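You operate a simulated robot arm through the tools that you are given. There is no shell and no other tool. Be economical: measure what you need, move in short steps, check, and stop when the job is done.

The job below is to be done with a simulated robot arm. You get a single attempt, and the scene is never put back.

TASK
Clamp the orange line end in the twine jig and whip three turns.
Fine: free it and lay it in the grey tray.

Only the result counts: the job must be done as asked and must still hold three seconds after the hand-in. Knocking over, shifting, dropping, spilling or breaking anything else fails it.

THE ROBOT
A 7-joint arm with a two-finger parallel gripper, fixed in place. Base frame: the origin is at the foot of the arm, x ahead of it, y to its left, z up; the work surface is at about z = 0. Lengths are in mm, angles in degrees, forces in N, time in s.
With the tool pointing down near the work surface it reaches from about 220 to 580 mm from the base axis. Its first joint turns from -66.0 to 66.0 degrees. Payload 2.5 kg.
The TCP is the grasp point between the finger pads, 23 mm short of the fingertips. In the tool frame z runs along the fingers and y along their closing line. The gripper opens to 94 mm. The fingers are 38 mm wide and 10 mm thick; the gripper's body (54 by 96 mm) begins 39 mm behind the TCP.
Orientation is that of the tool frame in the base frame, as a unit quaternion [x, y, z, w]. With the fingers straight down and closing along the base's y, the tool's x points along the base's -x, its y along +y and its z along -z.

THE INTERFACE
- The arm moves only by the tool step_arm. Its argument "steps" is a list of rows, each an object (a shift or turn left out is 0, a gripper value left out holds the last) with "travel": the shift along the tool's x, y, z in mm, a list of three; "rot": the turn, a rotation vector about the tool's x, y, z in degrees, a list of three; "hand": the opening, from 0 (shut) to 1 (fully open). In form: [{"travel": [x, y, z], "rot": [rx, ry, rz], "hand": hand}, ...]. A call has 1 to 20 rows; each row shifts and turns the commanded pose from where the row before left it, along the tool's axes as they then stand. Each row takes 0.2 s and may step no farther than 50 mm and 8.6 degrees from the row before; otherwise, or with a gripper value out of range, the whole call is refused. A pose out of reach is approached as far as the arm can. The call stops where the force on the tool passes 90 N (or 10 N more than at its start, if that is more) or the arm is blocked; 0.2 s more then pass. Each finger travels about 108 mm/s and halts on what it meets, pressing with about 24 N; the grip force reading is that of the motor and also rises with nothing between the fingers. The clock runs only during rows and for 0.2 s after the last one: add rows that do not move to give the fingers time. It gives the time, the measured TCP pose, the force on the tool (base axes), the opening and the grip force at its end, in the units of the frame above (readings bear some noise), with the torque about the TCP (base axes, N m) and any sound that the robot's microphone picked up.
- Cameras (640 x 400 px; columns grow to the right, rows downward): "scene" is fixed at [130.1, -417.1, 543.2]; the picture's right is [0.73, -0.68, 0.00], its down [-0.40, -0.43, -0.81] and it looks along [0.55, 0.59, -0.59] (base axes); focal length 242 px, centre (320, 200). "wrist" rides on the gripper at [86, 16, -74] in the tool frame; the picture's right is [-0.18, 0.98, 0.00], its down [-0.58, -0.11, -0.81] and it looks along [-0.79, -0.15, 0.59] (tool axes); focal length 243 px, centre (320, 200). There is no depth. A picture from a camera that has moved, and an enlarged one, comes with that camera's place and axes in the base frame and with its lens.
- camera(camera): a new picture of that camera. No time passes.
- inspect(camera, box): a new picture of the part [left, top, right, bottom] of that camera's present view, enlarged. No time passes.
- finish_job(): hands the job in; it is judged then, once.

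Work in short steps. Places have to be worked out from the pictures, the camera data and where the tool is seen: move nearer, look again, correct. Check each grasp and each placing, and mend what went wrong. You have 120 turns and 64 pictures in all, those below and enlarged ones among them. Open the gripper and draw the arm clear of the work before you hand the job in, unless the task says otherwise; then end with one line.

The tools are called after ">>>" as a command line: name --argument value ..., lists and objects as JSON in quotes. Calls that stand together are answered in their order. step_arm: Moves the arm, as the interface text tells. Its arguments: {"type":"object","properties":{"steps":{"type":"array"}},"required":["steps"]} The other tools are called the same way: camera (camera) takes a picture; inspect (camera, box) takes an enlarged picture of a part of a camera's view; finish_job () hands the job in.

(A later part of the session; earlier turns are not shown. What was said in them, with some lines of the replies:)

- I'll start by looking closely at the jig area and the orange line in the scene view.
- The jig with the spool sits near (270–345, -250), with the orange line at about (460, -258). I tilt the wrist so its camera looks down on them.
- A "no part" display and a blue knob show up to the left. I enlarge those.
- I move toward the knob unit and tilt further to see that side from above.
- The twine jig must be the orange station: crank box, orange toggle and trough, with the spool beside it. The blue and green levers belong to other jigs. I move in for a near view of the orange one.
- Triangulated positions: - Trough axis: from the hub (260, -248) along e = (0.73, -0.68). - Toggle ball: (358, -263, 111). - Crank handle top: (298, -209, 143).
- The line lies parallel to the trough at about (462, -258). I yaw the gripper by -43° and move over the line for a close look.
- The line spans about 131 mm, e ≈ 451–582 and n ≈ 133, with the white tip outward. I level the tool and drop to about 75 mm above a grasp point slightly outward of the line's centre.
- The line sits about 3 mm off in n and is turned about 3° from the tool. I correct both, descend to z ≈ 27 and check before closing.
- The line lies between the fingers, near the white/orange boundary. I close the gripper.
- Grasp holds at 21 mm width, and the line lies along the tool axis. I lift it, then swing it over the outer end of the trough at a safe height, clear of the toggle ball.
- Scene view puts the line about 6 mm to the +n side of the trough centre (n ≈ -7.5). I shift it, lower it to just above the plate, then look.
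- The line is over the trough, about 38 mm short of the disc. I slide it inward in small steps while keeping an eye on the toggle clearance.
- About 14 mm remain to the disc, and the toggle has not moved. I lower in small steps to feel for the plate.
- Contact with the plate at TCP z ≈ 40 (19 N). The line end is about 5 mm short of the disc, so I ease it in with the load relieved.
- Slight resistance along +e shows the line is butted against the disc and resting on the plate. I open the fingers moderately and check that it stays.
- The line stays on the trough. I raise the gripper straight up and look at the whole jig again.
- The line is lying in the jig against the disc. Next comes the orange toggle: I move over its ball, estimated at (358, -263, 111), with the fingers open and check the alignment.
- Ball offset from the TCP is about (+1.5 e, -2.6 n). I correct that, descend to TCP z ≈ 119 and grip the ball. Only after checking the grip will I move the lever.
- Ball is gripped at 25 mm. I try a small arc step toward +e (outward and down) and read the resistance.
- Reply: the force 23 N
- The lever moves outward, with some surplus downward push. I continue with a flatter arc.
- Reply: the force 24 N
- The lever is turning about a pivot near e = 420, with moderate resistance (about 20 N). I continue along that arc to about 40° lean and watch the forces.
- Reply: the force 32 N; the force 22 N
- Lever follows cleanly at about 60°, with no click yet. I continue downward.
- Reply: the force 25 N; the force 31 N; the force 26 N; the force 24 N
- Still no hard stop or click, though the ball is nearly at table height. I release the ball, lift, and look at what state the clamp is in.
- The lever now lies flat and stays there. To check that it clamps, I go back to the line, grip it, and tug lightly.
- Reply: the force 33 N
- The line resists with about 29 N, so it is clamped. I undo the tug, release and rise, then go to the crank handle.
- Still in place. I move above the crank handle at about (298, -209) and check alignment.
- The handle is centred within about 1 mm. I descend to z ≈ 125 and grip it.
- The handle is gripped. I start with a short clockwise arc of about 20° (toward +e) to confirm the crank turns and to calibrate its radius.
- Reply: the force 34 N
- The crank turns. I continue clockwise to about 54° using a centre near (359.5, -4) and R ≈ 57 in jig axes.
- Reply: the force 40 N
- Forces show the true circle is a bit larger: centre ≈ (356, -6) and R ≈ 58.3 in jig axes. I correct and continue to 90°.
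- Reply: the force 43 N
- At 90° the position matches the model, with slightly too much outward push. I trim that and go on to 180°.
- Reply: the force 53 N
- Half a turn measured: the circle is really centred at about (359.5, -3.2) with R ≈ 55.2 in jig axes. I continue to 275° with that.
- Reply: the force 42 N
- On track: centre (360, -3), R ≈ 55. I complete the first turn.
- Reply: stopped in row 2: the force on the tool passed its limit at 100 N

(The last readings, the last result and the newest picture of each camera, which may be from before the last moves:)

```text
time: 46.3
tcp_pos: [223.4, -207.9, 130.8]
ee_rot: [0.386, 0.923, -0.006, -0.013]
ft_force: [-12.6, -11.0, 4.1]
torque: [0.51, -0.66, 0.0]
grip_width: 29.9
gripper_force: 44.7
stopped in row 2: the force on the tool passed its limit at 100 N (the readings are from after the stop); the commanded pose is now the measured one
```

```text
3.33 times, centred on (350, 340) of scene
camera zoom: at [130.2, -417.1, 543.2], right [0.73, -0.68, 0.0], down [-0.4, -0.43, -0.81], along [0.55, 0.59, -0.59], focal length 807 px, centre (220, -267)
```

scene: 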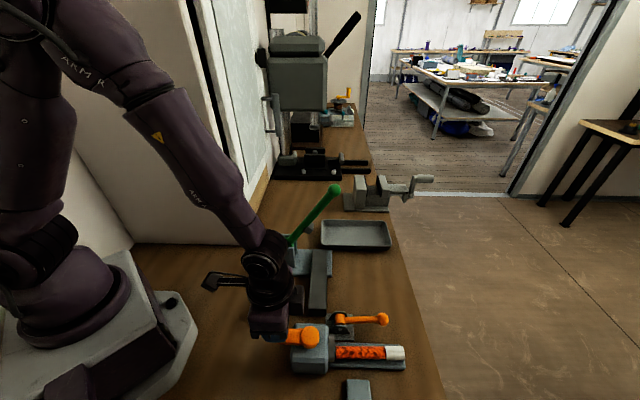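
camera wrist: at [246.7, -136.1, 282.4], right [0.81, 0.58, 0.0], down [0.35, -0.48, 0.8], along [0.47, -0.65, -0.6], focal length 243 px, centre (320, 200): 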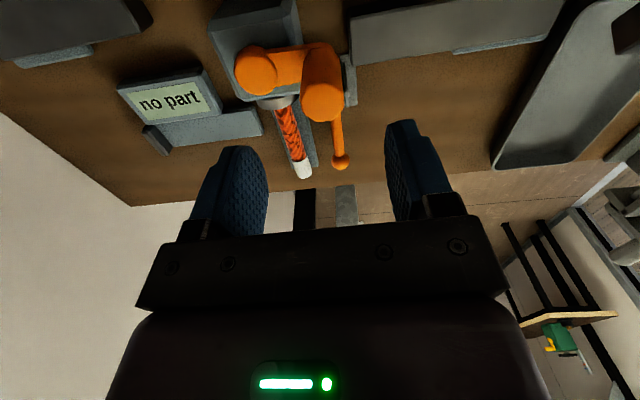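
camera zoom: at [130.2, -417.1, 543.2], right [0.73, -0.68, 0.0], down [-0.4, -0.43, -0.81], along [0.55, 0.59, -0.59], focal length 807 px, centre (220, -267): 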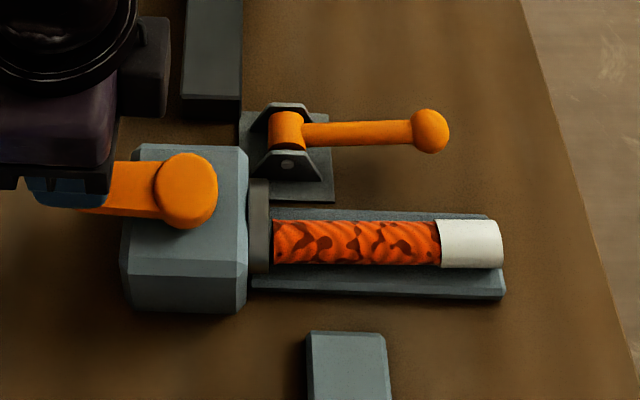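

Motion was blocked near 272°. I look around the gripper for anything in the way.

>>> camera --camera "wrist"

>>> inspect --camera "scene" --box '[190, 220, 350, 360]'

```text
24 pictures are left
camera wrist: at [175.6, -134.9, 205.2], right [0.83, 0.56, -0.02], down [0.35, -0.49, 0.8], along [0.43, -0.67, -0.6], focal length 243 px, centre (320, 200)
```

wrist: 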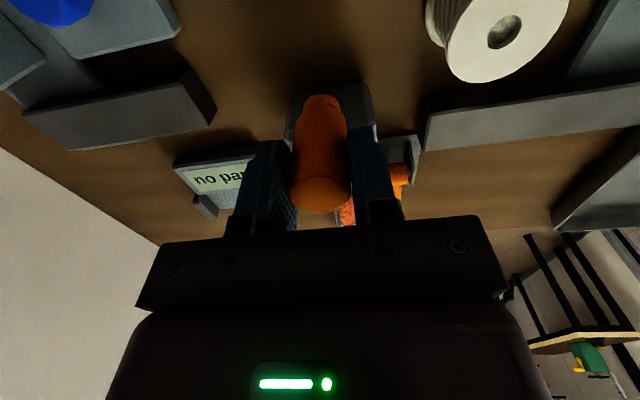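

```text
2.86 times, centred on (270, 290) of scene
camera zoom: at [130.2, -417.1, 543.2], right [0.73, -0.68, 0.0], down [-0.4, -0.43, -0.81], along [0.55, 0.59, -0.59], focal length 692 px, centre (463, -57)
```

zoom: 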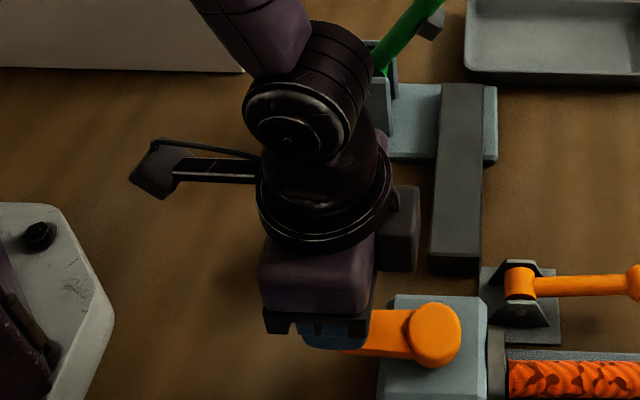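

Nothing visible blocks the gripper. To tell a crank stop from an arm problem, I let go, level the tool, rise above the handle, and test the same move freely.

>>> step_arm --steps '[{"hand": 0.4}, {"hand": 0.5}, {}, {"rot": [-1.2, -1.1, -1.8]}, {"travel": [0, 0, -25]}, {"travel": [0, 0, -25]}, {"travel": [0, 14, 0]}, {"travel": [-6, 13, 0]}, {}]'

>>> inspect --camera "scene" --box '[230, 240, 430, 400]'

```text
time: 48.3
tcp_pos: [246.7, -191.3, 180.0]
ee_rot: [0.37, 0.929, 0.001, 0.0]
ft_force: [-0.1, 0.5, -0.3]
torque: [-0.02, 0.01, -0.04]
grip_width: 46.9
gripper_force: 0.1
```

```text
2.50 times, centred on (330, 320) of scene
camera zoom: at [130.1, -417.1, 543.2], right [0.73, -0.68, 0.0], down [-0.4, -0.43, -0.81], along [0.55, 0.59, -0.59], focal length 605 px, centre (295, -100)
```

zoom: 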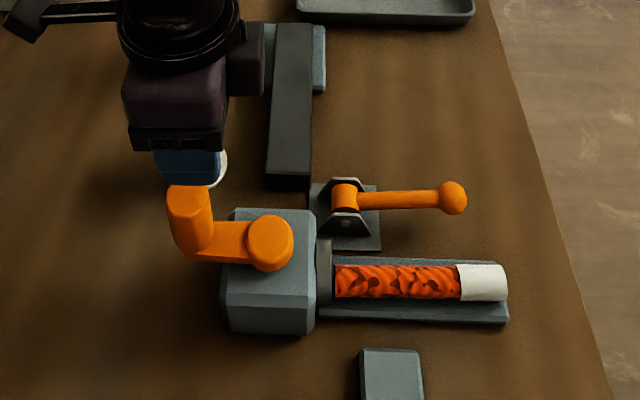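

The arm moves freely there, so the crank itself has a stop clockwise; the working direction must be counter-clockwise. I regrip the handle at (305, 0) in jig axes.

>>> step_arm --steps '[{"travel": [5.6, -28.7, 0], "hand": 0.7}, {"travel": [0, 0, 26]}, {"travel": [0, 0, 27]}, {}, {"hand": 0.4}, {"hand": 0}, {}, {}]'

```text
time: 50.1
tcp_pos: [222.9, -209.2, 126.7]
ee_rot: [0.371, 0.929, 0.001, 0.0]
ft_force: [-13.8, -16.9, -14.2]
torque: [-0.43, 0.09, 0.06]
grip_width: 29.7
gripper_force: 44.3
```

>>> step_arm --steps '[{"travel": [-0.7, -15.8, 0]}, {"travel": [-5.2, -13.5, 0]}, {"travel": [-8.4, -11.6, 0]}, {"travel": [-11.2, -9.1, 0]}, {"travel": [-13.2, -5.9, 0]}, {"travel": [-14.2, -2.2, 0]}, {}]'

```text
time: 51.7
tcp_pos: [223.9, -288.7, 125.9]
ee_rot: [0.369, 0.93, 0.001, 0.002]
ft_force: [4.7, 3.3, 33.5]
torque: [-0.05, 0.51, 0.01]
grip_width: 29.7
gripper_force: 45.2
```

The model is now accurate, with in-plane forces near zero. I continue counter-clockwise back through the starting angle.

>>> step_arm --steps '[{"travel": [-14.3, 1.4, -1]}, {"travel": [-13.5, 5.1, 0]}, {"travel": [-11.7, 8.3, 0]}, {"travel": [-9.2, 11.1, 0]}, {"travel": [-6, 13.2, 0]}, {"travel": [-2.3, 14.2, 0]}, {"travel": [1.3, 14.3, 0]}, {"travel": [5.1, 13.5, 0]}, {"travel": [8.3, 11.7, 0]}, {"travel": [11.1, 9.2, 0]}, {"travel": [13.2, 6, 0]}, {"travel": [14.2, 2.3, 0]}, {}]'

>>> inspect --camera "scene" --box '[280, 280, 420, 400]'

```text
time: 54.5
tcp_pos: [300.8, -208.7, 128.5]
ee_rot: [0.37, 0.929, 0.002, -0.001]
ft_force: [-5.5, -4.8, -5.0]
torque: [0.81, 1.22, 0.05]
grip_width: 29.6
gripper_force: 45.1
```

```text
3.33 times, centred on (350, 340) of scene
camera zoom: at [130.1, -417.1, 543.2], right [0.73, -0.68, 0.0], down [-0.4, -0.43, -0.81], along [0.55, 0.59, -0.59], focal length 807 px, centre (220, -267)
```

zoom: 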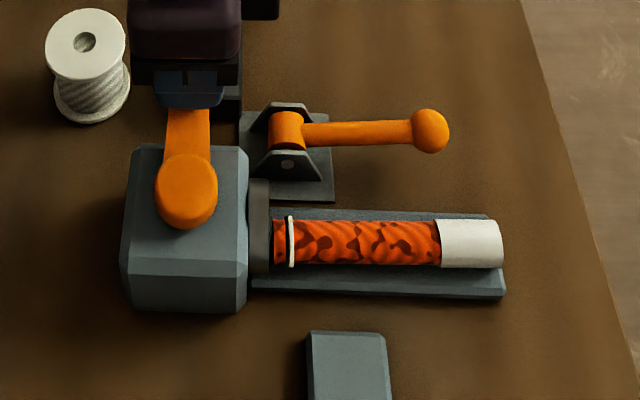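

One white twine ring has appeared on the line, so counter-clockwise is the winding direction. I go on in quarter turns, watching the rings.

>>> step_arm --steps '[{"travel": [14.3, -1.3, 0]}, {"travel": [13.5, -5.1, 0]}, {"travel": [11.7, -8.3, 0]}, {"travel": [9.2, -11.1, 0]}, {"travel": [6, -13.2, 0]}, {"travel": [2.3, -14.2, 0]}, {}]'

>>> inspect --camera "scene" --box '[330, 310, 410, 370]'

```text
time: 56.1
tcp_pos: [223.1, -210.4, 128.3]
ee_rot: [0.369, 0.93, 0.003, 0.0]
ft_force: [-0.8, 2.3, -6.5]
torque: [0.32, 0.39, 0.0]
grip_width: 29.7
gripper_force: 45.4
```

```text
6.67 times, centred on (370, 340) of scene
camera zoom: at [130.1, -417.1, 543.2], right [0.73, -0.68, 0.0], down [-0.4, -0.43, -0.81], along [0.55, 0.59, -0.59], focal length 1614 px, centre (-13, -733)
```

zoom: 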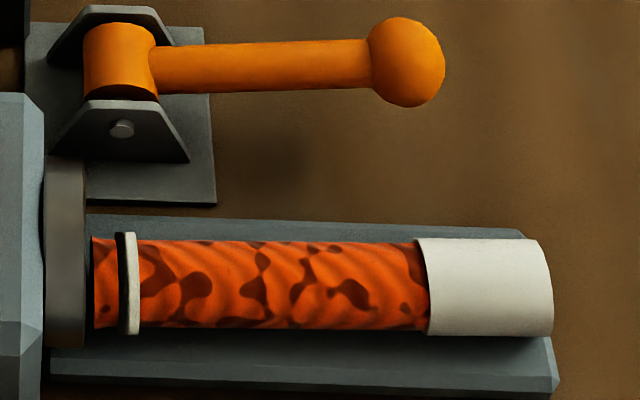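

>>> step_arm --steps '[{"travel": [-1.3, -14.3, 0]}, {"travel": [-5.1, -13.5, 0]}, {"travel": [-8.3, -11.7, 0]}, {"travel": [-11.1, -9.2, 0]}, {"travel": [-13.2, -6, 0]}, {"travel": [-14.2, -2.3, 0]}, {}]'

>>> inspect --camera "scene" --box '[330, 310, 410, 370]'

```text
time: 57.7
tcp_pos: [223.9, -287.3, 127.8]
ee_rot: [0.369, 0.929, 0.002, 0.0]
ft_force: [1.1, 0.4, -11.5]
torque: [-1.18, -0.78, -0.01]
grip_width: 29.8
gripper_force: 45.1
```

```text
6.67 times, centred on (370, 340) of scene
camera zoom: at [130.1, -417.1, 543.2], right [0.73, -0.68, 0.0], down [-0.4, -0.43, -0.81], along [0.55, 0.59, -0.59], focal length 1614 px, centre (-13, -733)
```

zoom: 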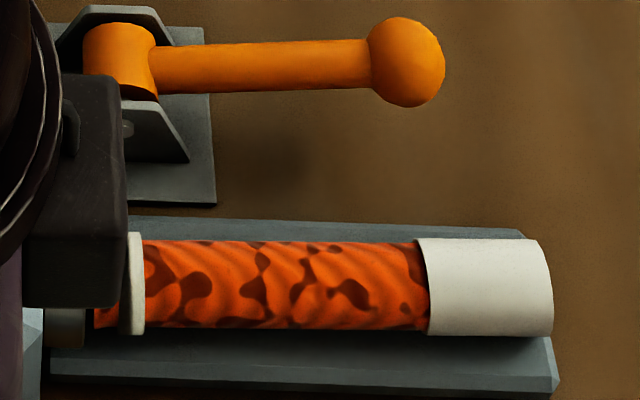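

The band looks wider now. I continue another quarter turn, to where the view is clearer.

>>> step_arm --steps '[{"travel": [-14.3, 1.3, 0]}, {"travel": [-13.5, 5.1, 0]}, {"travel": [-11.7, 8.3, 0]}, {"travel": [-9.2, 11.1, 0]}, {"travel": [-6, 13.2, 0]}, {"travel": [-2.3, 14.2, 0]}, {}]'

>>> inspect --camera "scene" --box '[330, 310, 410, 370]'

```text
time: 59.3
tcp_pos: [301.5, -287.0, 128.7]
ee_rot: [0.37, 0.929, 0.001, 0.001]
ft_force: [9.7, -10.6, -19.3]
torque: [0.45, 1.04, -0.01]
grip_width: 29.8
gripper_force: 45.0
```

```text
6.67 times, centred on (370, 340) of scene
camera zoom: at [130.2, -417.2, 543.1], right [0.73, -0.68, 0.0], down [-0.4, -0.43, -0.81], along [0.55, 0.59, -0.59], focal length 1614 px, centre (-13, -733)
```

zoom: 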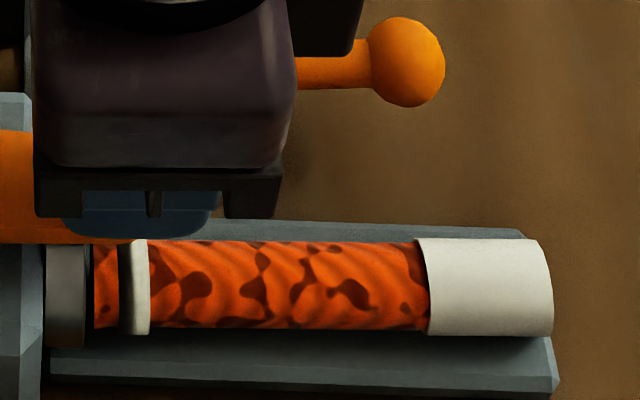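

The band appears to widen continuously as I crank. I take a strong enlargement to measure it.

>>> inspect --camera "scene" --box '[331, 344, 355, 362]'

```text
16.00 times, centred on (343, 353) of scene
camera zoom: at [130.2, -417.2, 543.1], right [0.73, -0.68, 0.0], down [-0.4, -0.43, -0.81], along [0.55, 0.59, -0.59], focal length 3873 px, centre (-48, -2248)
```

zoom: 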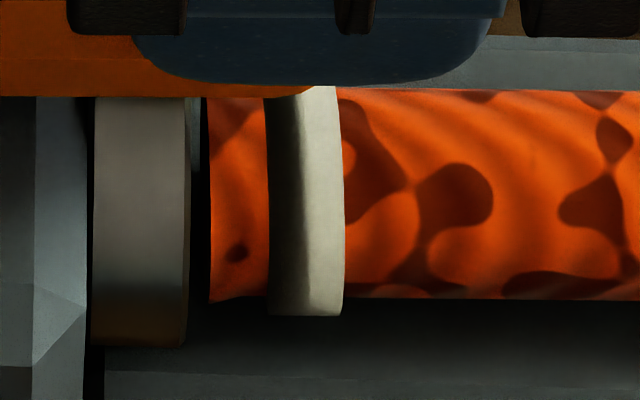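

The band measures 75 px, about 9.2 mm, at what I reckon is 1.5 turns since the stop. I go another half turn and measure again to fix the mm-per-turn ratio.

>>> step_arm --steps '[{"travel": [1.3, 14.3, 0.5]}, {"travel": [5.1, 13.5, 0]}, {"travel": [8.3, 11.7, 0]}, {"travel": [11.1, 9.2, 0]}, {"travel": [13.2, 6, 0]}, {"travel": [14.2, 2.3, 0]}, {"travel": [14.3, -1.3, 0]}, {"travel": [13.5, -5.1, 0]}, {"travel": [11.7, -8.3, 0]}, {"travel": [9.2, -11.1, 0]}, {"travel": [6, -13.2, 0]}, {"travel": [2.3, -14.2, 0]}, {}]'

>>> inspect --camera "scene" --box '[331, 344, 355, 362]'

```text
time: 62.1
tcp_pos: [222.5, -210.0, 128.5]
ee_rot: [0.37, 0.929, 0.002, 0.001]
ft_force: [16.3, -14.7, -36.0]
torque: [-0.58, 0.19, -0.03]
grip_width: 29.7
gripper_force: 44.5
```

```text
16.00 times, centred on (343, 353) of scene
camera zoom: at [130.2, -417.2, 543.1], right [0.73, -0.68, 0.0], down [-0.4, -0.43, -0.81], along [0.55, 0.59, -0.59], focal length 3873 px, centre (-48, -2248)
```

zoom: 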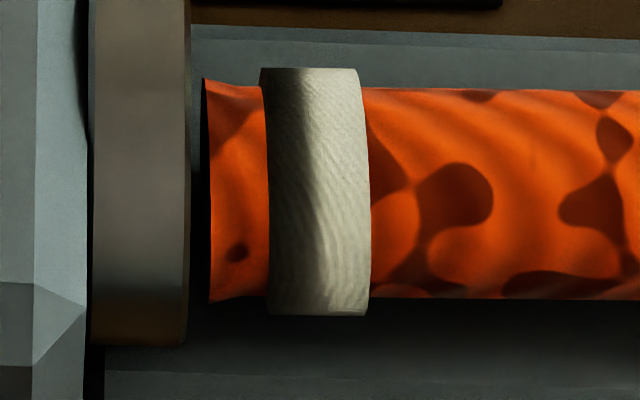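

Width is about 103 px against about 77 before: roughly 52 px per turn, so the count is 2.0 now. One more full counter-clockwise turn makes three; I do it in two halves.

>>> step_arm --steps '[{"travel": [-2.5, -14.3, 1]}, {"travel": [-5.1, -13.5, 0]}, {"travel": [-8.3, -11.7, 0]}, {"travel": [-11.1, -9.2, 0]}, {"travel": [-13.2, -6, 0]}, {"travel": [-14.2, -2.3, 0]}, {"travel": [-14.3, 1.3, 0]}, {"travel": [-13.5, 5.1, 0]}, {"travel": [-11.7, 8.3, 0]}, {"travel": [-9.2, 11.1, 0]}, {"travel": [-6, 13.2, 0]}, {"travel": [-2.3, 14.2, 0]}, {}]'

```text
time: 64.9
tcp_pos: [299.6, -287.4, 125.4]
ee_rot: [0.37, 0.929, 0.002, -0.001]
ft_force: [-16.8, 17.1, 41.3]
torque: [0.18, 0.33, -0.03]
grip_width: 29.6
gripper_force: 44.5
```

>>> step_arm --steps '[{"travel": [2.8, 14.3, -1]}, {"travel": [5.1, 13.5, 0]}, {"travel": [8.3, 11.7, 0]}, {"travel": [11.1, 9.2, 0]}, {"travel": [13.2, 6, 0]}, {"travel": [14.2, 2.3, 0]}, {"travel": [14.3, -1.3, 0]}, {"travel": [13.5, -5.1, 0]}, {"travel": [11.7, -8.3, 0]}, {"travel": [9.2, -11.1, 0]}, {"travel": [6, -13.2, 0]}, {"travel": [2.3, -14.2, 0]}, {}]'

>>> inspect --camera "scene" --box '[331, 344, 355, 362]'

```text
time: 67.7
tcp_pos: [223.5, -208.6, 126.9]
ee_rot: [0.369, 0.929, 0.001, 0.001]
ft_force: [8.3, -8.4, -40.9]
torque: [-0.25, 0.09, 0.03]
grip_width: 29.6
gripper_force: 44.5
```

```text
16.00 times, centred on (343, 353) of scene
camera zoom: at [130.2, -417.2, 543.1], right [0.73, -0.68, 0.0], down [-0.4, -0.43, -0.81], along [0.55, 0.59, -0.59], focal length 3873 px, centre (-48, -2248)
```

zoom: 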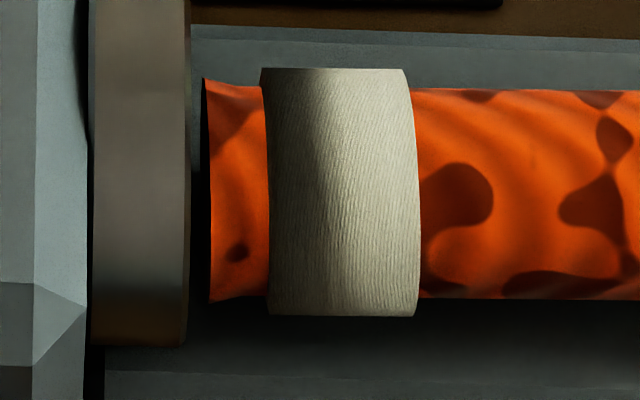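

The band is 152 px, three turns. I add a small 7° margin, release the handle and lift straight up.

>>> step_arm --steps '[{"travel": [-0.5, -7, 1]}, {}, {"hand": 0.4}, {"hand": 0.6}, {}, {"travel": [0, 0, -30]}, {"travel": [0, 0, -45]}, {"travel": [0, 0, -10]}, {}]'

>>> inspect --camera "scene" --box '[260, 260, 420, 400]'

>>> camera --camera "wrist"

```text
time: 69.7
tcp_pos: [216.7, -213.2, 210.9]
ee_rot: [0.369, 0.929, 0.001, 0.001]
ft_force: [0.1, 0.4, -0.2]
torque: [0.0, 0.02, 0.02]
grip_width: 56.5
gripper_force: 0.0
```

```text
2.86 times, centred on (340, 330) of scene
camera zoom: at [130.1, -417.1, 543.2], right [0.73, -0.68, 0.0], down [-0.4, -0.43, -0.81], along [0.55, 0.59, -0.59], focal length 692 px, centre (263, -171)
```

zoom: 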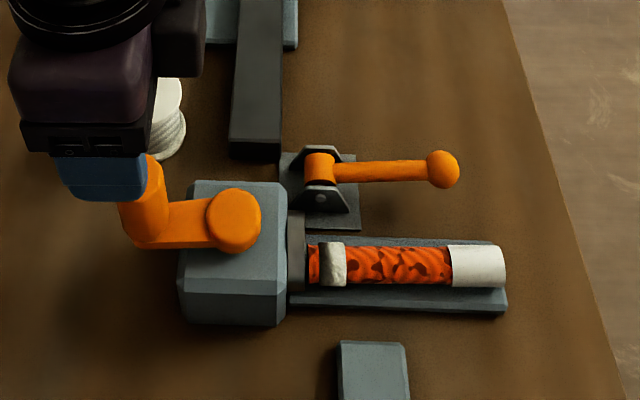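

```text
13 pictures are left
camera wrist: at [164.0, -140.9, 286.9], right [0.81, 0.59, 0.0], down [0.35, -0.48, 0.81], along [0.48, -0.65, -0.59], focal length 243 px, centre (320, 200)
```

wrist: 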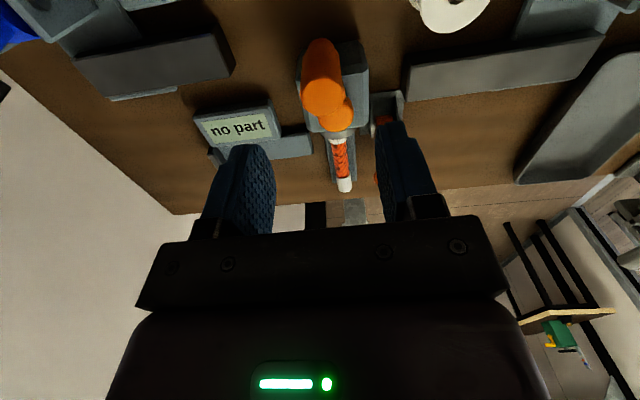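

Whipping is done. Next I free the line: I move above the lever's ball at about (407, -312) and check alignment.

>>> step_arm --steps '[{"travel": [-41.4, 11.8, 0], "hand": 0.5}, {"travel": [-41.4, 11.8, 0]}, {"travel": [-41.4, 11.8, 0]}, {"travel": [-41.4, 11.8, 0]}, {"travel": [-41.4, 11.8, 0]}, {"travel": [0, 0, 45]}, {"travel": [0, 0, 45]}, {"travel": [0, 0, 40]}, {}]'

>>> camera --camera "wrist"

```text
time: 71.7
tcp_pos: [411.5, -315.4, 82.6]
ee_rot: [0.37, 0.929, 0.002, 0.001]
ft_force: [0.6, -0.1, 0.3]
torque: [0.03, 0.01, -0.05]
grip_width: 47.2
gripper_force: 0.0
```

```text
12 pictures are left
camera wrist: at [359.3, -244.8, 157.1], right [0.81, 0.59, 0.0], down [0.35, -0.48, 0.81], along [0.48, -0.65, -0.59], focal length 243 px, centre (320, 200)
```

wrist: 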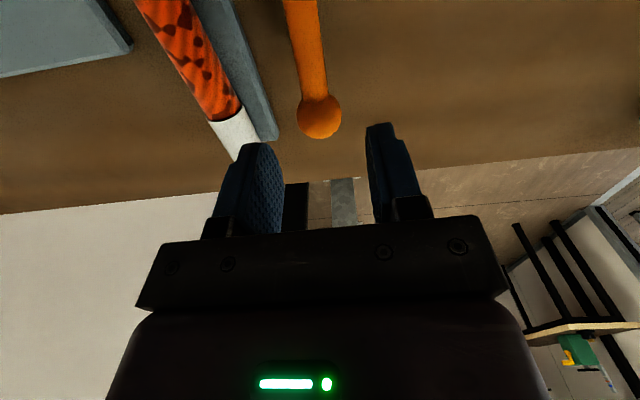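

>>> step_arm --steps '[{"travel": [0, -1.5, 25]}, {"travel": [0, 0, 25]}, {"travel": [0, 0, 3]}, {}, {"hand": 0.25}, {"hand": 0}, {}, {}]'

```text
time: 73.5
tcp_pos: [409.3, -315.5, 29.3]
ee_rot: [0.369, 0.929, 0.003, 0.001]
ft_force: [14.9, 10.8, -5.7]
torque: [-0.38, -0.16, -0.09]
grip_width: 24.7
gripper_force: 45.5
```

Ball is gripped (24.7 mm). I lift the lever along its arc toward the open position.

>>> step_arm --steps '[{"travel": [0.4, 1, -8]}, {"travel": [0.5, 0, -9]}, {"travel": [1.8, 0, -8]}, {"travel": [2.4, 0, -8]}, {"travel": [3.2, 0, -7.5]}, {"travel": [3.7, 0, -7.2]}, {"travel": [4.4, 0, -6.8]}, {"travel": [4.9, 0, -6.5]}, {}]'

```text
time: 75.5
tcp_pos: [394.4, -299.3, 88.8]
ee_rot: [0.369, 0.929, 0.003, 0.001]
ft_force: [9.5, 10.6, -20.6]
torque: [-0.9, -0.91, -0.08]
grip_width: 24.9
gripper_force: 45.0
```

>>> step_arm --steps '[{"travel": [5.4, 0.5, -5.9]}, {"travel": [6, 0, -5.5]}, {"travel": [6.5, 0, -4.9]}, {"travel": [6.8, 0, -4.4]}, {"travel": [7.2, 0, -3.7]}, {"travel": [7.5, 0, -3.2]}, {"travel": [6, 0, -1.6]}, {}]'

>>> inspect --camera "scene" --box '[280, 260, 420, 380]'

```text
time: 77.3
tcp_pos: [362.4, -266.9, 118.9]
ee_rot: [0.368, 0.93, 0.002, 0.005]
ft_force: [23.4, 3.6, 0.1]
torque: [-0.76, -0.94, -0.07]
grip_width: 25.3
gripper_force: 44.9
```

```text
3.33 times, centred on (350, 320) of scene
camera zoom: at [130.1, -417.1, 543.2], right [0.73, -0.68, 0.0], down [-0.4, -0.43, -0.81], along [0.55, 0.59, -0.59], focal length 807 px, centre (220, -200)
```

zoom: 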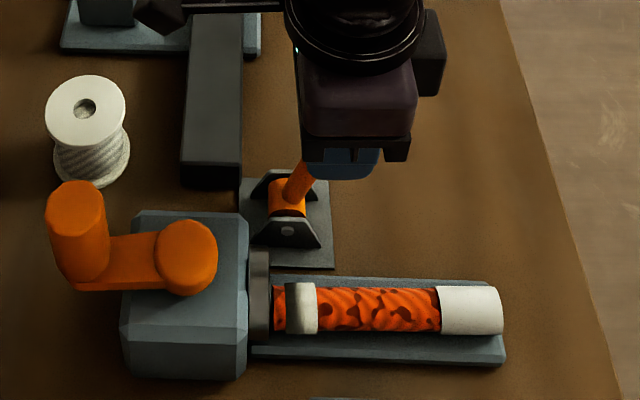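

>>> step_arm --steps '[{"travel": [3, 0, -0.8]}, {"travel": [3, 0, -0.6]}, {}]'

```text
time: 78.1
tcp_pos: [357.9, -263.6, 120.1]
ee_rot: [0.369, 0.93, 0.002, 0.004]
ft_force: [24.2, 3.4, -2.1]
torque: [-0.82, -0.99, -0.07]
grip_width: 25.2
gripper_force: 45.0
```

The lever is back at its original open angle. I release the ball, rise, and go to the line's outer end for the pick-up.

>>> step_arm --steps '[{"hand": 0.4}, {"hand": 0.5}, {}, {"travel": [0, 0, -40]}, {"travel": [0, 0, -30]}, {"travel": [-32, -30, 0]}, {"travel": [-32, -29, 0]}, {}]'

>>> camera --camera "wrist"

>>> inspect --camera "scene" --box '[280, 260, 420, 380]'

```text
time: 79.9
tcp_pos: [359.5, -350.4, 189.7]
ee_rot: [0.37, 0.929, 0.002, 0.0]
ft_force: [0.6, -0.5, -0.3]
torque: [0.0, 0.0, -0.02]
grip_width: 46.8
gripper_force: 0.0
```

```text
10 pictures are left
camera wrist: at [306.8, -278.8, 264.2], right [0.81, 0.59, 0.0], down [0.35, -0.48, 0.81], along [0.48, -0.65, -0.59], focal length 243 px, centre (320, 200)
```

wrist: 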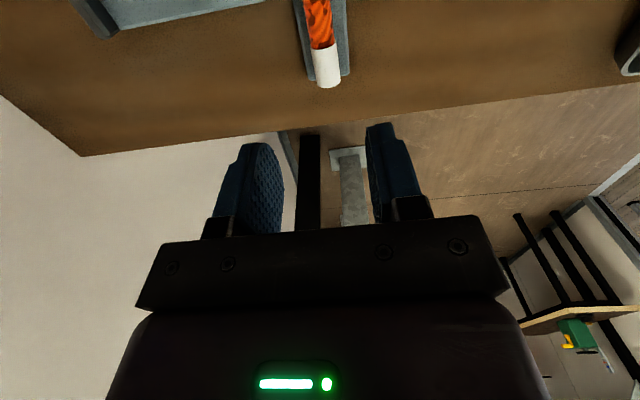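

```text
3.33 times, centred on (350, 320) of scene
camera zoom: at [130.1, -417.1, 543.2], right [0.73, -0.68, 0.0], down [-0.4, -0.43, -0.81], along [0.55, 0.59, -0.59], focal length 807 px, centre (220, -200)
```

zoom: 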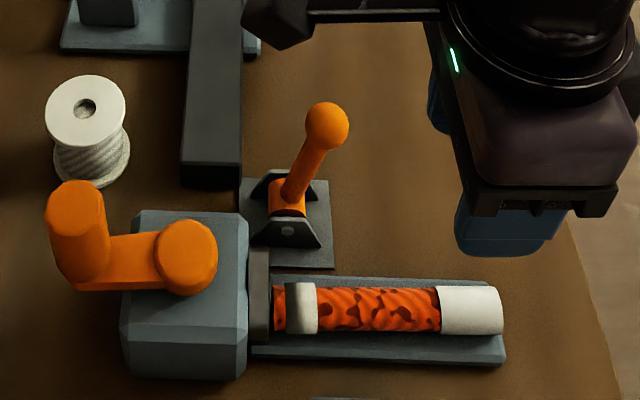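

The lever is back at its starting angle and the line lies free. I grip it nearer its middle (e ≈ 492), which will make the far tray easier to reach.

>>> step_arm --steps '[{"travel": [9.5, 2.9, 0]}, {"travel": [0, 0, 50]}, {"travel": [0, 0, 50]}, {"travel": [0, 0, 30]}, {"travel": [0, 0, 18]}, {}, {"hand": 0.3}, {"hand": 0}, {}, {}]'

>>> inspect --camera "scene" --box '[280, 260, 420, 380]'

```text
time: 82.1
tcp_pos: [358.6, -341.3, 43.1]
ee_rot: [0.369, 0.929, 0.002, 0.0]
ft_force: [1.0, -3.8, -2.7]
torque: [-0.17, -0.07, 0.03]
grip_width: 21.0
gripper_force: 24.4
```

```text
3.33 times, centred on (350, 320) of scene
camera zoom: at [130.1, -417.1, 543.2], right [0.73, -0.68, 0.0], down [-0.4, -0.43, -0.81], along [0.55, 0.59, -0.59], focal length 807 px, centre (220, -200)
```

zoom: 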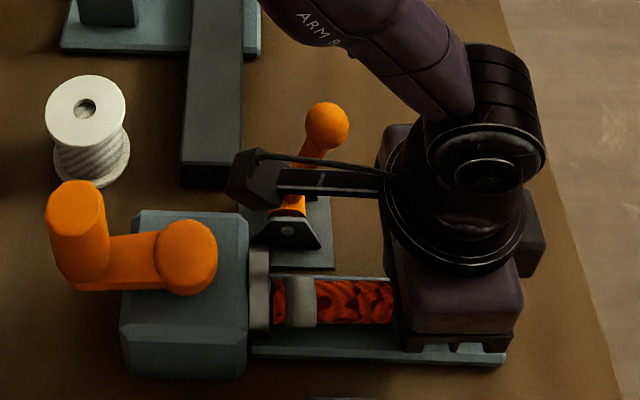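

>>> step_arm --steps '[{"travel": [-2, 0, -4]}, {"travel": [-2, 0, -8]}, {"travel": [-10, 0, -20]}, {}]'

```text
time: 83.1
tcp_pos: [366.7, -352.4, 76.8]
ee_rot: [0.369, 0.929, 0.002, 0.0]
ft_force: [-0.1, 1.0, -1.5]
torque: [0.02, 0.01, 0.0]
grip_width: 20.8
gripper_force: 24.0
```

The line came free and is held. The tall green lever (ball near (455, -114, 246)) stands by the path to the tray, so I lift well above it and travel over high. I'll check clearances there.

>>> step_arm --steps '[{"travel": [0, 0, -47]}, {"travel": [0, 0, -47]}, {"travel": [0, 0, -47]}, {"travel": [0, 0, -47]}, {"travel": [0, 0, -47]}, {"travel": [2, 44, 0]}, {"travel": [4, 44, 0]}, {"travel": [4, 44, 0]}, {"travel": [4, 44, 0]}, {"travel": [4, 44, 0]}, {"travel": [4, 44, 0]}, {"travel": [4, 44, 0]}, {}]'

>>> camera --camera "scene"

>>> camera --camera "wrist"

```text
time: 85.9
tcp_pos: [559.3, -111.9, 310.3]
ee_rot: [0.37, 0.929, 0.003, 0.001]
ft_force: [0.5, -0.3, -0.5]
torque: [0.0, 0.0, 0.02]
grip_width: 20.9
gripper_force: 24.1
```

```text
7 pictures are left
```

scene: 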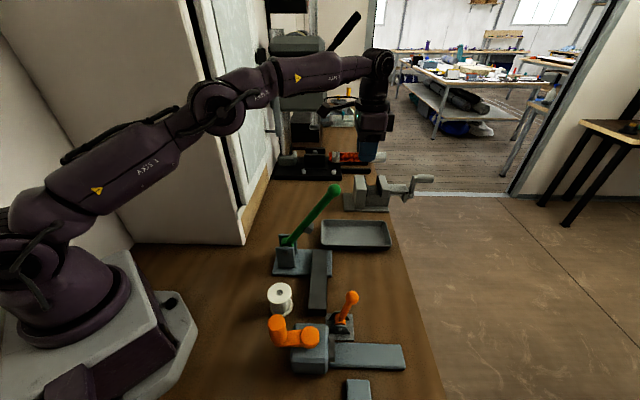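

```text
6 pictures are left
camera wrist: at [507.6, -40.1, 385.7], right [0.81, 0.59, 0.0], down [0.35, -0.48, 0.8], along [0.47, -0.65, -0.59], focal length 243 px, centre (320, 200)
```

wrist: 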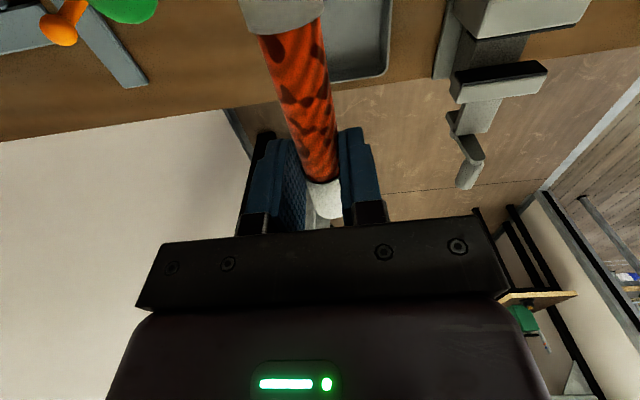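

At tray height the forearm would pass too near the green ball with the present grip. I set the line back on the bare table where it first lay, so I can regrip it about 33 mm nearer its whipped end and approach further to the left.

>>> step_arm --steps '[{"travel": [-10.9, -41.5, 0]}, {"travel": [-10.9, -41.5, 0]}, {"travel": [-10.9, -41.5, 0]}, {"travel": [-10.9, -41.5, 0]}, {"travel": [0, 0, 45]}, {"travel": [0, 0, 45]}, {"travel": [0, 0, 45]}, {"travel": [0, 0, 45]}, {"travel": [0, 0, 45]}, {"travel": [0, 0, 40]}, {}, {}]'

```text
time: 88.5
tcp_pos: [480.0, -257.8, 39.5]
ee_rot: [0.37, 0.929, 0.001, 0.0]
ft_force: [-0.1, -0.5, -0.9]
torque: [-0.01, -0.01, -0.02]
grip_width: 21.0
gripper_force: 23.9
```

>>> step_arm --steps '[{"travel": [0, 0, 4]}, {"travel": [0, 0, 3]}, {"travel": [0, 0, 1]}, {}, {}]'

```text
time: 89.7
tcp_pos: [478.7, -259.0, 35.7]
ee_rot: [0.369, 0.929, 0.002, -0.001]
ft_force: [0.2, -0.5, 0.3]
torque: [-0.02, -0.01, -0.02]
grip_width: 20.9
gripper_force: 23.8
```

>>> step_arm --steps '[{"travel": [0, 0, 1.5]}, {"travel": [0, 0, 1.5]}, {}, {}]'

```text
time: 90.7
tcp_pos: [478.3, -260.1, 32.1]
ee_rot: [0.369, 0.929, 0.002, 0.0]
ft_force: [-0.5, 0.7, -0.3]
torque: [-0.05, -0.01, -0.04]
grip_width: 21.2
gripper_force: 23.8
```

>>> step_arm --steps '[{"travel": [0, 0, 1.5]}, {"travel": [0, 0, 1]}, {}, {}]'

```text
time: 91.7
tcp_pos: [478.2, -259.8, 30.6]
ee_rot: [0.37, 0.929, 0.002, 0.0]
ft_force: [-0.5, 0.4, 1.7]
torque: [0.02, 0.12, 0.06]
grip_width: 21.4
gripper_force: 24.0
```

First contact is felt. I press a hair more, open, shift 33 mm toward the whipped end, lower slightly and regrip.

>>> step_arm --steps '[{"travel": [0, 0, 0.7]}, {}, {"hand": 0.3}, {"hand": 0.45}, {}, {"travel": [16, 0, 0]}, {"travel": [17, 0, 0]}, {"travel": [0, 0, 1]}, {}]'

>>> camera --camera "wrist"

```text
time: 93.7
tcp_pos: [453.4, -236.9, 30.0]
ee_rot: [0.369, 0.929, 0.001, 0.002]
ft_force: [0.1, -1.1, -0.1]
torque: [0.01, -0.01, -0.01]
grip_width: 42.2
gripper_force: 0.1
```

```text
5 pictures are left
camera wrist: at [400.8, -165.4, 103.5], right [0.81, 0.59, 0.0], down [0.35, -0.48, 0.81], along [0.48, -0.65, -0.59], focal length 243 px, centre (320, 200)
```

wrist: 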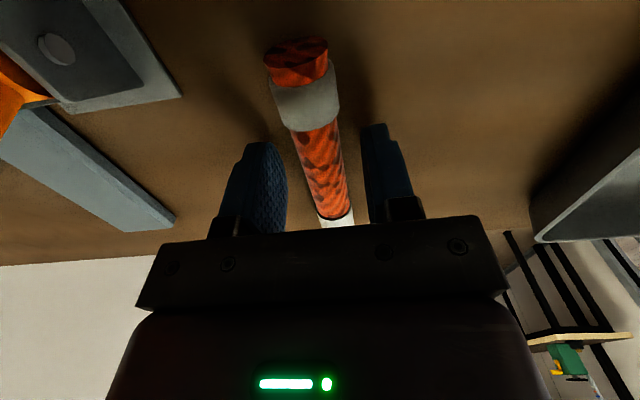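

The whipping is intact and just clear of the fingers, and the line's centre is about 16 mm outward of the TCP. I grip and lift high.

>>> step_arm --steps '[{"hand": 0.2}, {"hand": 0}, {}, {}, {"travel": [0, 0, -40]}, {"travel": [0, 0, -48]}, {"travel": [0, 0, -48]}, {"travel": [0, 0, -48]}, {"travel": [0, 0, -48]}, {"travel": [0, 0, -48]}, {}]'

```text
time: 96.1
tcp_pos: [453.3, -236.4, 312.0]
ee_rot: [0.37, 0.929, 0.002, 0.0]
ft_force: [-0.7, 0.3, -0.4]
torque: [0.04, 0.0, 0.0]
grip_width: 21.1
gripper_force: 23.5
```

Line held. I move over to the tray's left/far side, still high, and look before descending.

>>> step_arm --steps '[{"travel": [2, 40.4, 0]}, {"travel": [5, 40.4, 0]}, {"travel": [9, 40.4, 0]}, {"travel": [11, 40.4, 0]}, {"travel": [11.4, 40.4, 0]}, {}, {}]'

>>> inspect --camera "scene" --box '[220, 40, 460, 260]'

```text
time: 97.7
tcp_pos: [563.8, -62.9, 310.0]
ee_rot: [0.369, 0.929, 0.002, 0.0]
ft_force: [-0.2, -0.4, -0.4]
torque: [0.02, -0.04, 0.0]
grip_width: 21.2
gripper_force: 23.8
```

```text
1.82 times, centred on (340, 150) of scene
camera zoom: at [130.1, -417.1, 543.2], right [0.73, -0.68, 0.0], down [-0.4, -0.43, -0.81], along [0.55, 0.59, -0.59], focal length 440 px, centre (284, 291)
```

zoom: 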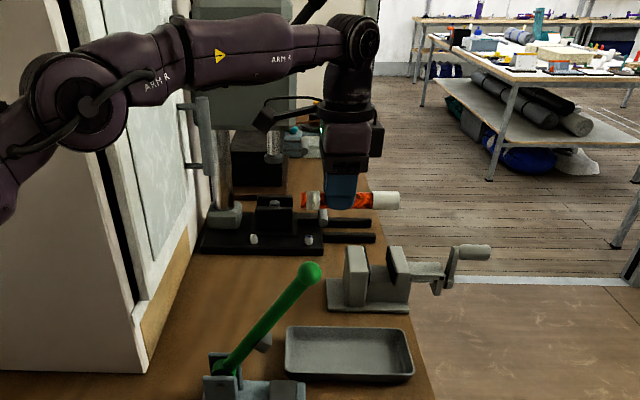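

Above the tray at (455, 338) in jig axes, with the forearm well to the left of the green ball. I shift 6 mm nearer the tray's middle, descend to z ≈ 85 and check again.

>>> step_arm --steps '[{"travel": [0, -6, 45]}, {"travel": [0, 0, 45]}, {"travel": [0, 0, 45]}, {"travel": [0, 0, 45]}, {"travel": [0, 0, 45]}, {}, {}]'

>>> inspect --camera "scene" --box '[240, 100, 440, 260]'

```text
time: 99.3
tcp_pos: [561.8, -69.7, 83.9]
ee_rot: [0.37, 0.929, 0.002, 0.001]
ft_force: [-0.6, -0.3, -1.0]
torque: [0.0, 0.0, 0.0]
grip_width: 21.1
gripper_force: 24.0
```

```text
2.50 times, centred on (340, 180) of scene
camera zoom: at [130.1, -417.1, 543.2], right [0.73, -0.68, 0.0], down [-0.4, -0.43, -0.81], along [0.55, 0.59, -0.59], focal length 605 px, centre (270, 250)
```

zoom: 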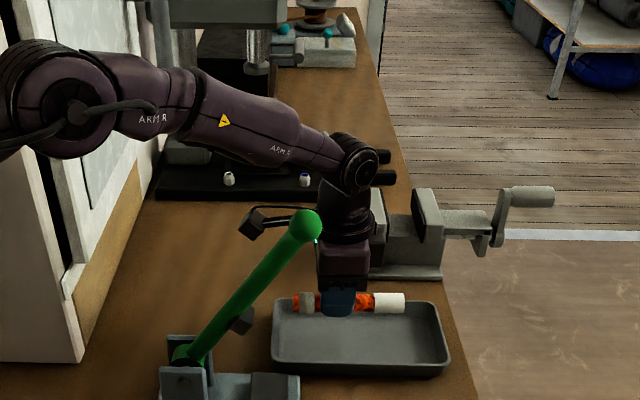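

The line is inside the tray outline, a bit near its left end. I shift 8 mm outward and go down, the last part slowly.

>>> step_arm --steps '[{"travel": [-8, 0, 15]}, {"travel": [0, 0, 15]}, {"travel": [0, 0, 8]}, {"travel": [0, 0, 3]}, {}, {}]'

```text
time: 100.7
tcp_pos: [565.9, -73.4, 43.1]
ee_rot: [0.369, 0.929, 0.002, 0.001]
ft_force: [0.1, 1.1, -0.9]
torque: [0.02, 0.01, 0.01]
grip_width: 21.0
gripper_force: 24.0
```

>>> step_arm --steps '[{"travel": [0, 0, 2]}, {"travel": [0, 0, 2]}, {"travel": [0, 0, 1.5]}, {}, {}]'

```text
time: 101.9
tcp_pos: [566.7, -74.2, 37.5]
ee_rot: [0.369, 0.929, 0.002, 0.001]
ft_force: [0.2, 0.0, -0.9]
torque: [0.01, 0.06, 0.03]
grip_width: 21.0
gripper_force: 24.2
```

>>> step_arm --steps '[{"travel": [0, 0, 1.5]}, {"travel": [0, 0, 1.5]}, {}, {}]'

>>> inspect --camera "scene" --box '[270, 160, 410, 260]'

```text
time: 102.9
tcp_pos: [566.2, -74.6, 35.0]
ee_rot: [0.369, 0.93, 0.002, 0.0]
ft_force: [-0.3, 0.2, -0.1]
torque: [-0.03, 0.0, 0.0]
grip_width: 21.3
gripper_force: 24.0
```

```text
4.00 times, centred on (340, 210) of scene
camera zoom: at [130.1, -417.1, 543.2], right [0.73, -0.68, 0.0], down [-0.4, -0.43, -0.81], along [0.55, 0.59, -0.59], focal length 968 px, centre (240, 160)
```

zoom: 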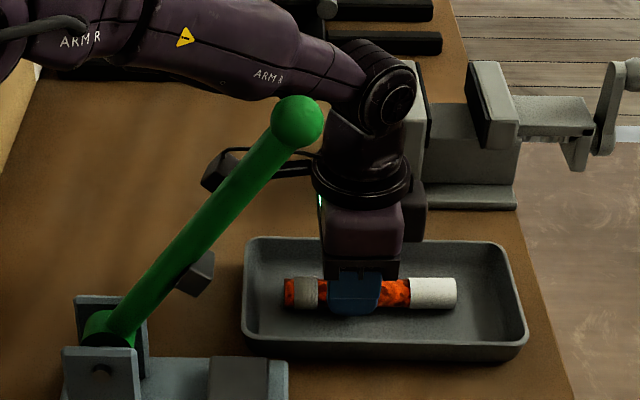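

The line is well inside the tray and the green lever is untouched. I lower the last millimetres to contact.

>>> step_arm --steps '[{"travel": [0, 0, 1]}, {"travel": [0, 0, 1]}, {}, {}]'

```text
time: 103.9
tcp_pos: [566.9, -74.3, 33.7]
ee_rot: [0.369, 0.93, 0.001, 0.0]
ft_force: [-1.3, -0.8, 0.1]
torque: [0.02, 0.04, 0.01]
grip_width: 21.1
gripper_force: 24.0
```

>>> step_arm --steps '[{"travel": [0, 0, 1]}, {"travel": [0, 0, 1]}, {}, {}]'

```text
time: 104.9
tcp_pos: [567.4, -74.8, 33.5]
ee_rot: [0.369, 0.929, 0.002, 0.001]
ft_force: [-2.0, 0.1, 15.1]
torque: [0.03, 0.18, -0.01]
grip_width: 21.2
gripper_force: 23.7
```

Contact with the tray floor (15 N). I ease off slightly, open gently and lift straight up.

>>> step_arm --steps '[{"travel": [0, 0, -0.8]}, {"hand": 0.3}, {"hand": 0.38}, {}, {}, {"travel": [0, 0, -20]}, {"travel": [0, 0, -40]}, {"travel": [0, 0, -45]}, {"travel": [0, 0, -45]}, {"travel": [0, 0, -45]}, {"travel": [0, 0, -45]}, {}]'

>>> inspect --camera "scene" --box '[240, 160, 440, 400]'

```text
time: 107.5
tcp_pos: [564.9, -73.6, 271.9]
ee_rot: [0.37, 0.929, 0.003, 0.0]
ft_force: [-0.6, 0.1, 0.5]
torque: [-0.02, 0.0, 0.01]
grip_width: 35.7
gripper_force: 0.0
```

```text
1.67 times, centred on (340, 280) of scene
camera zoom: at [130.1, -417.1, 543.2], right [0.73, -0.68, 0.0], down [-0.4, -0.43, -0.81], along [0.55, 0.59, -0.59], focal length 404 px, centre (287, 67)
```

zoom: 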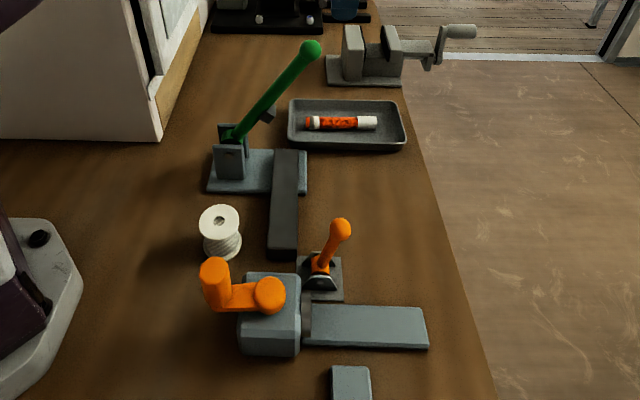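

The line rests in the grey tray, the jig is open, and nothing else has moved. The arm is clear, so I hand in.

>>> finish_job

```text
The job is handed in.
```

I clamped the orange line in the twine jig, whipped it three turns (the twine band measured three turns wide), freed it, and laid it in the grey tray; I did not use the "no part" gauge, and the crank was left about a quarter turn from where it started.
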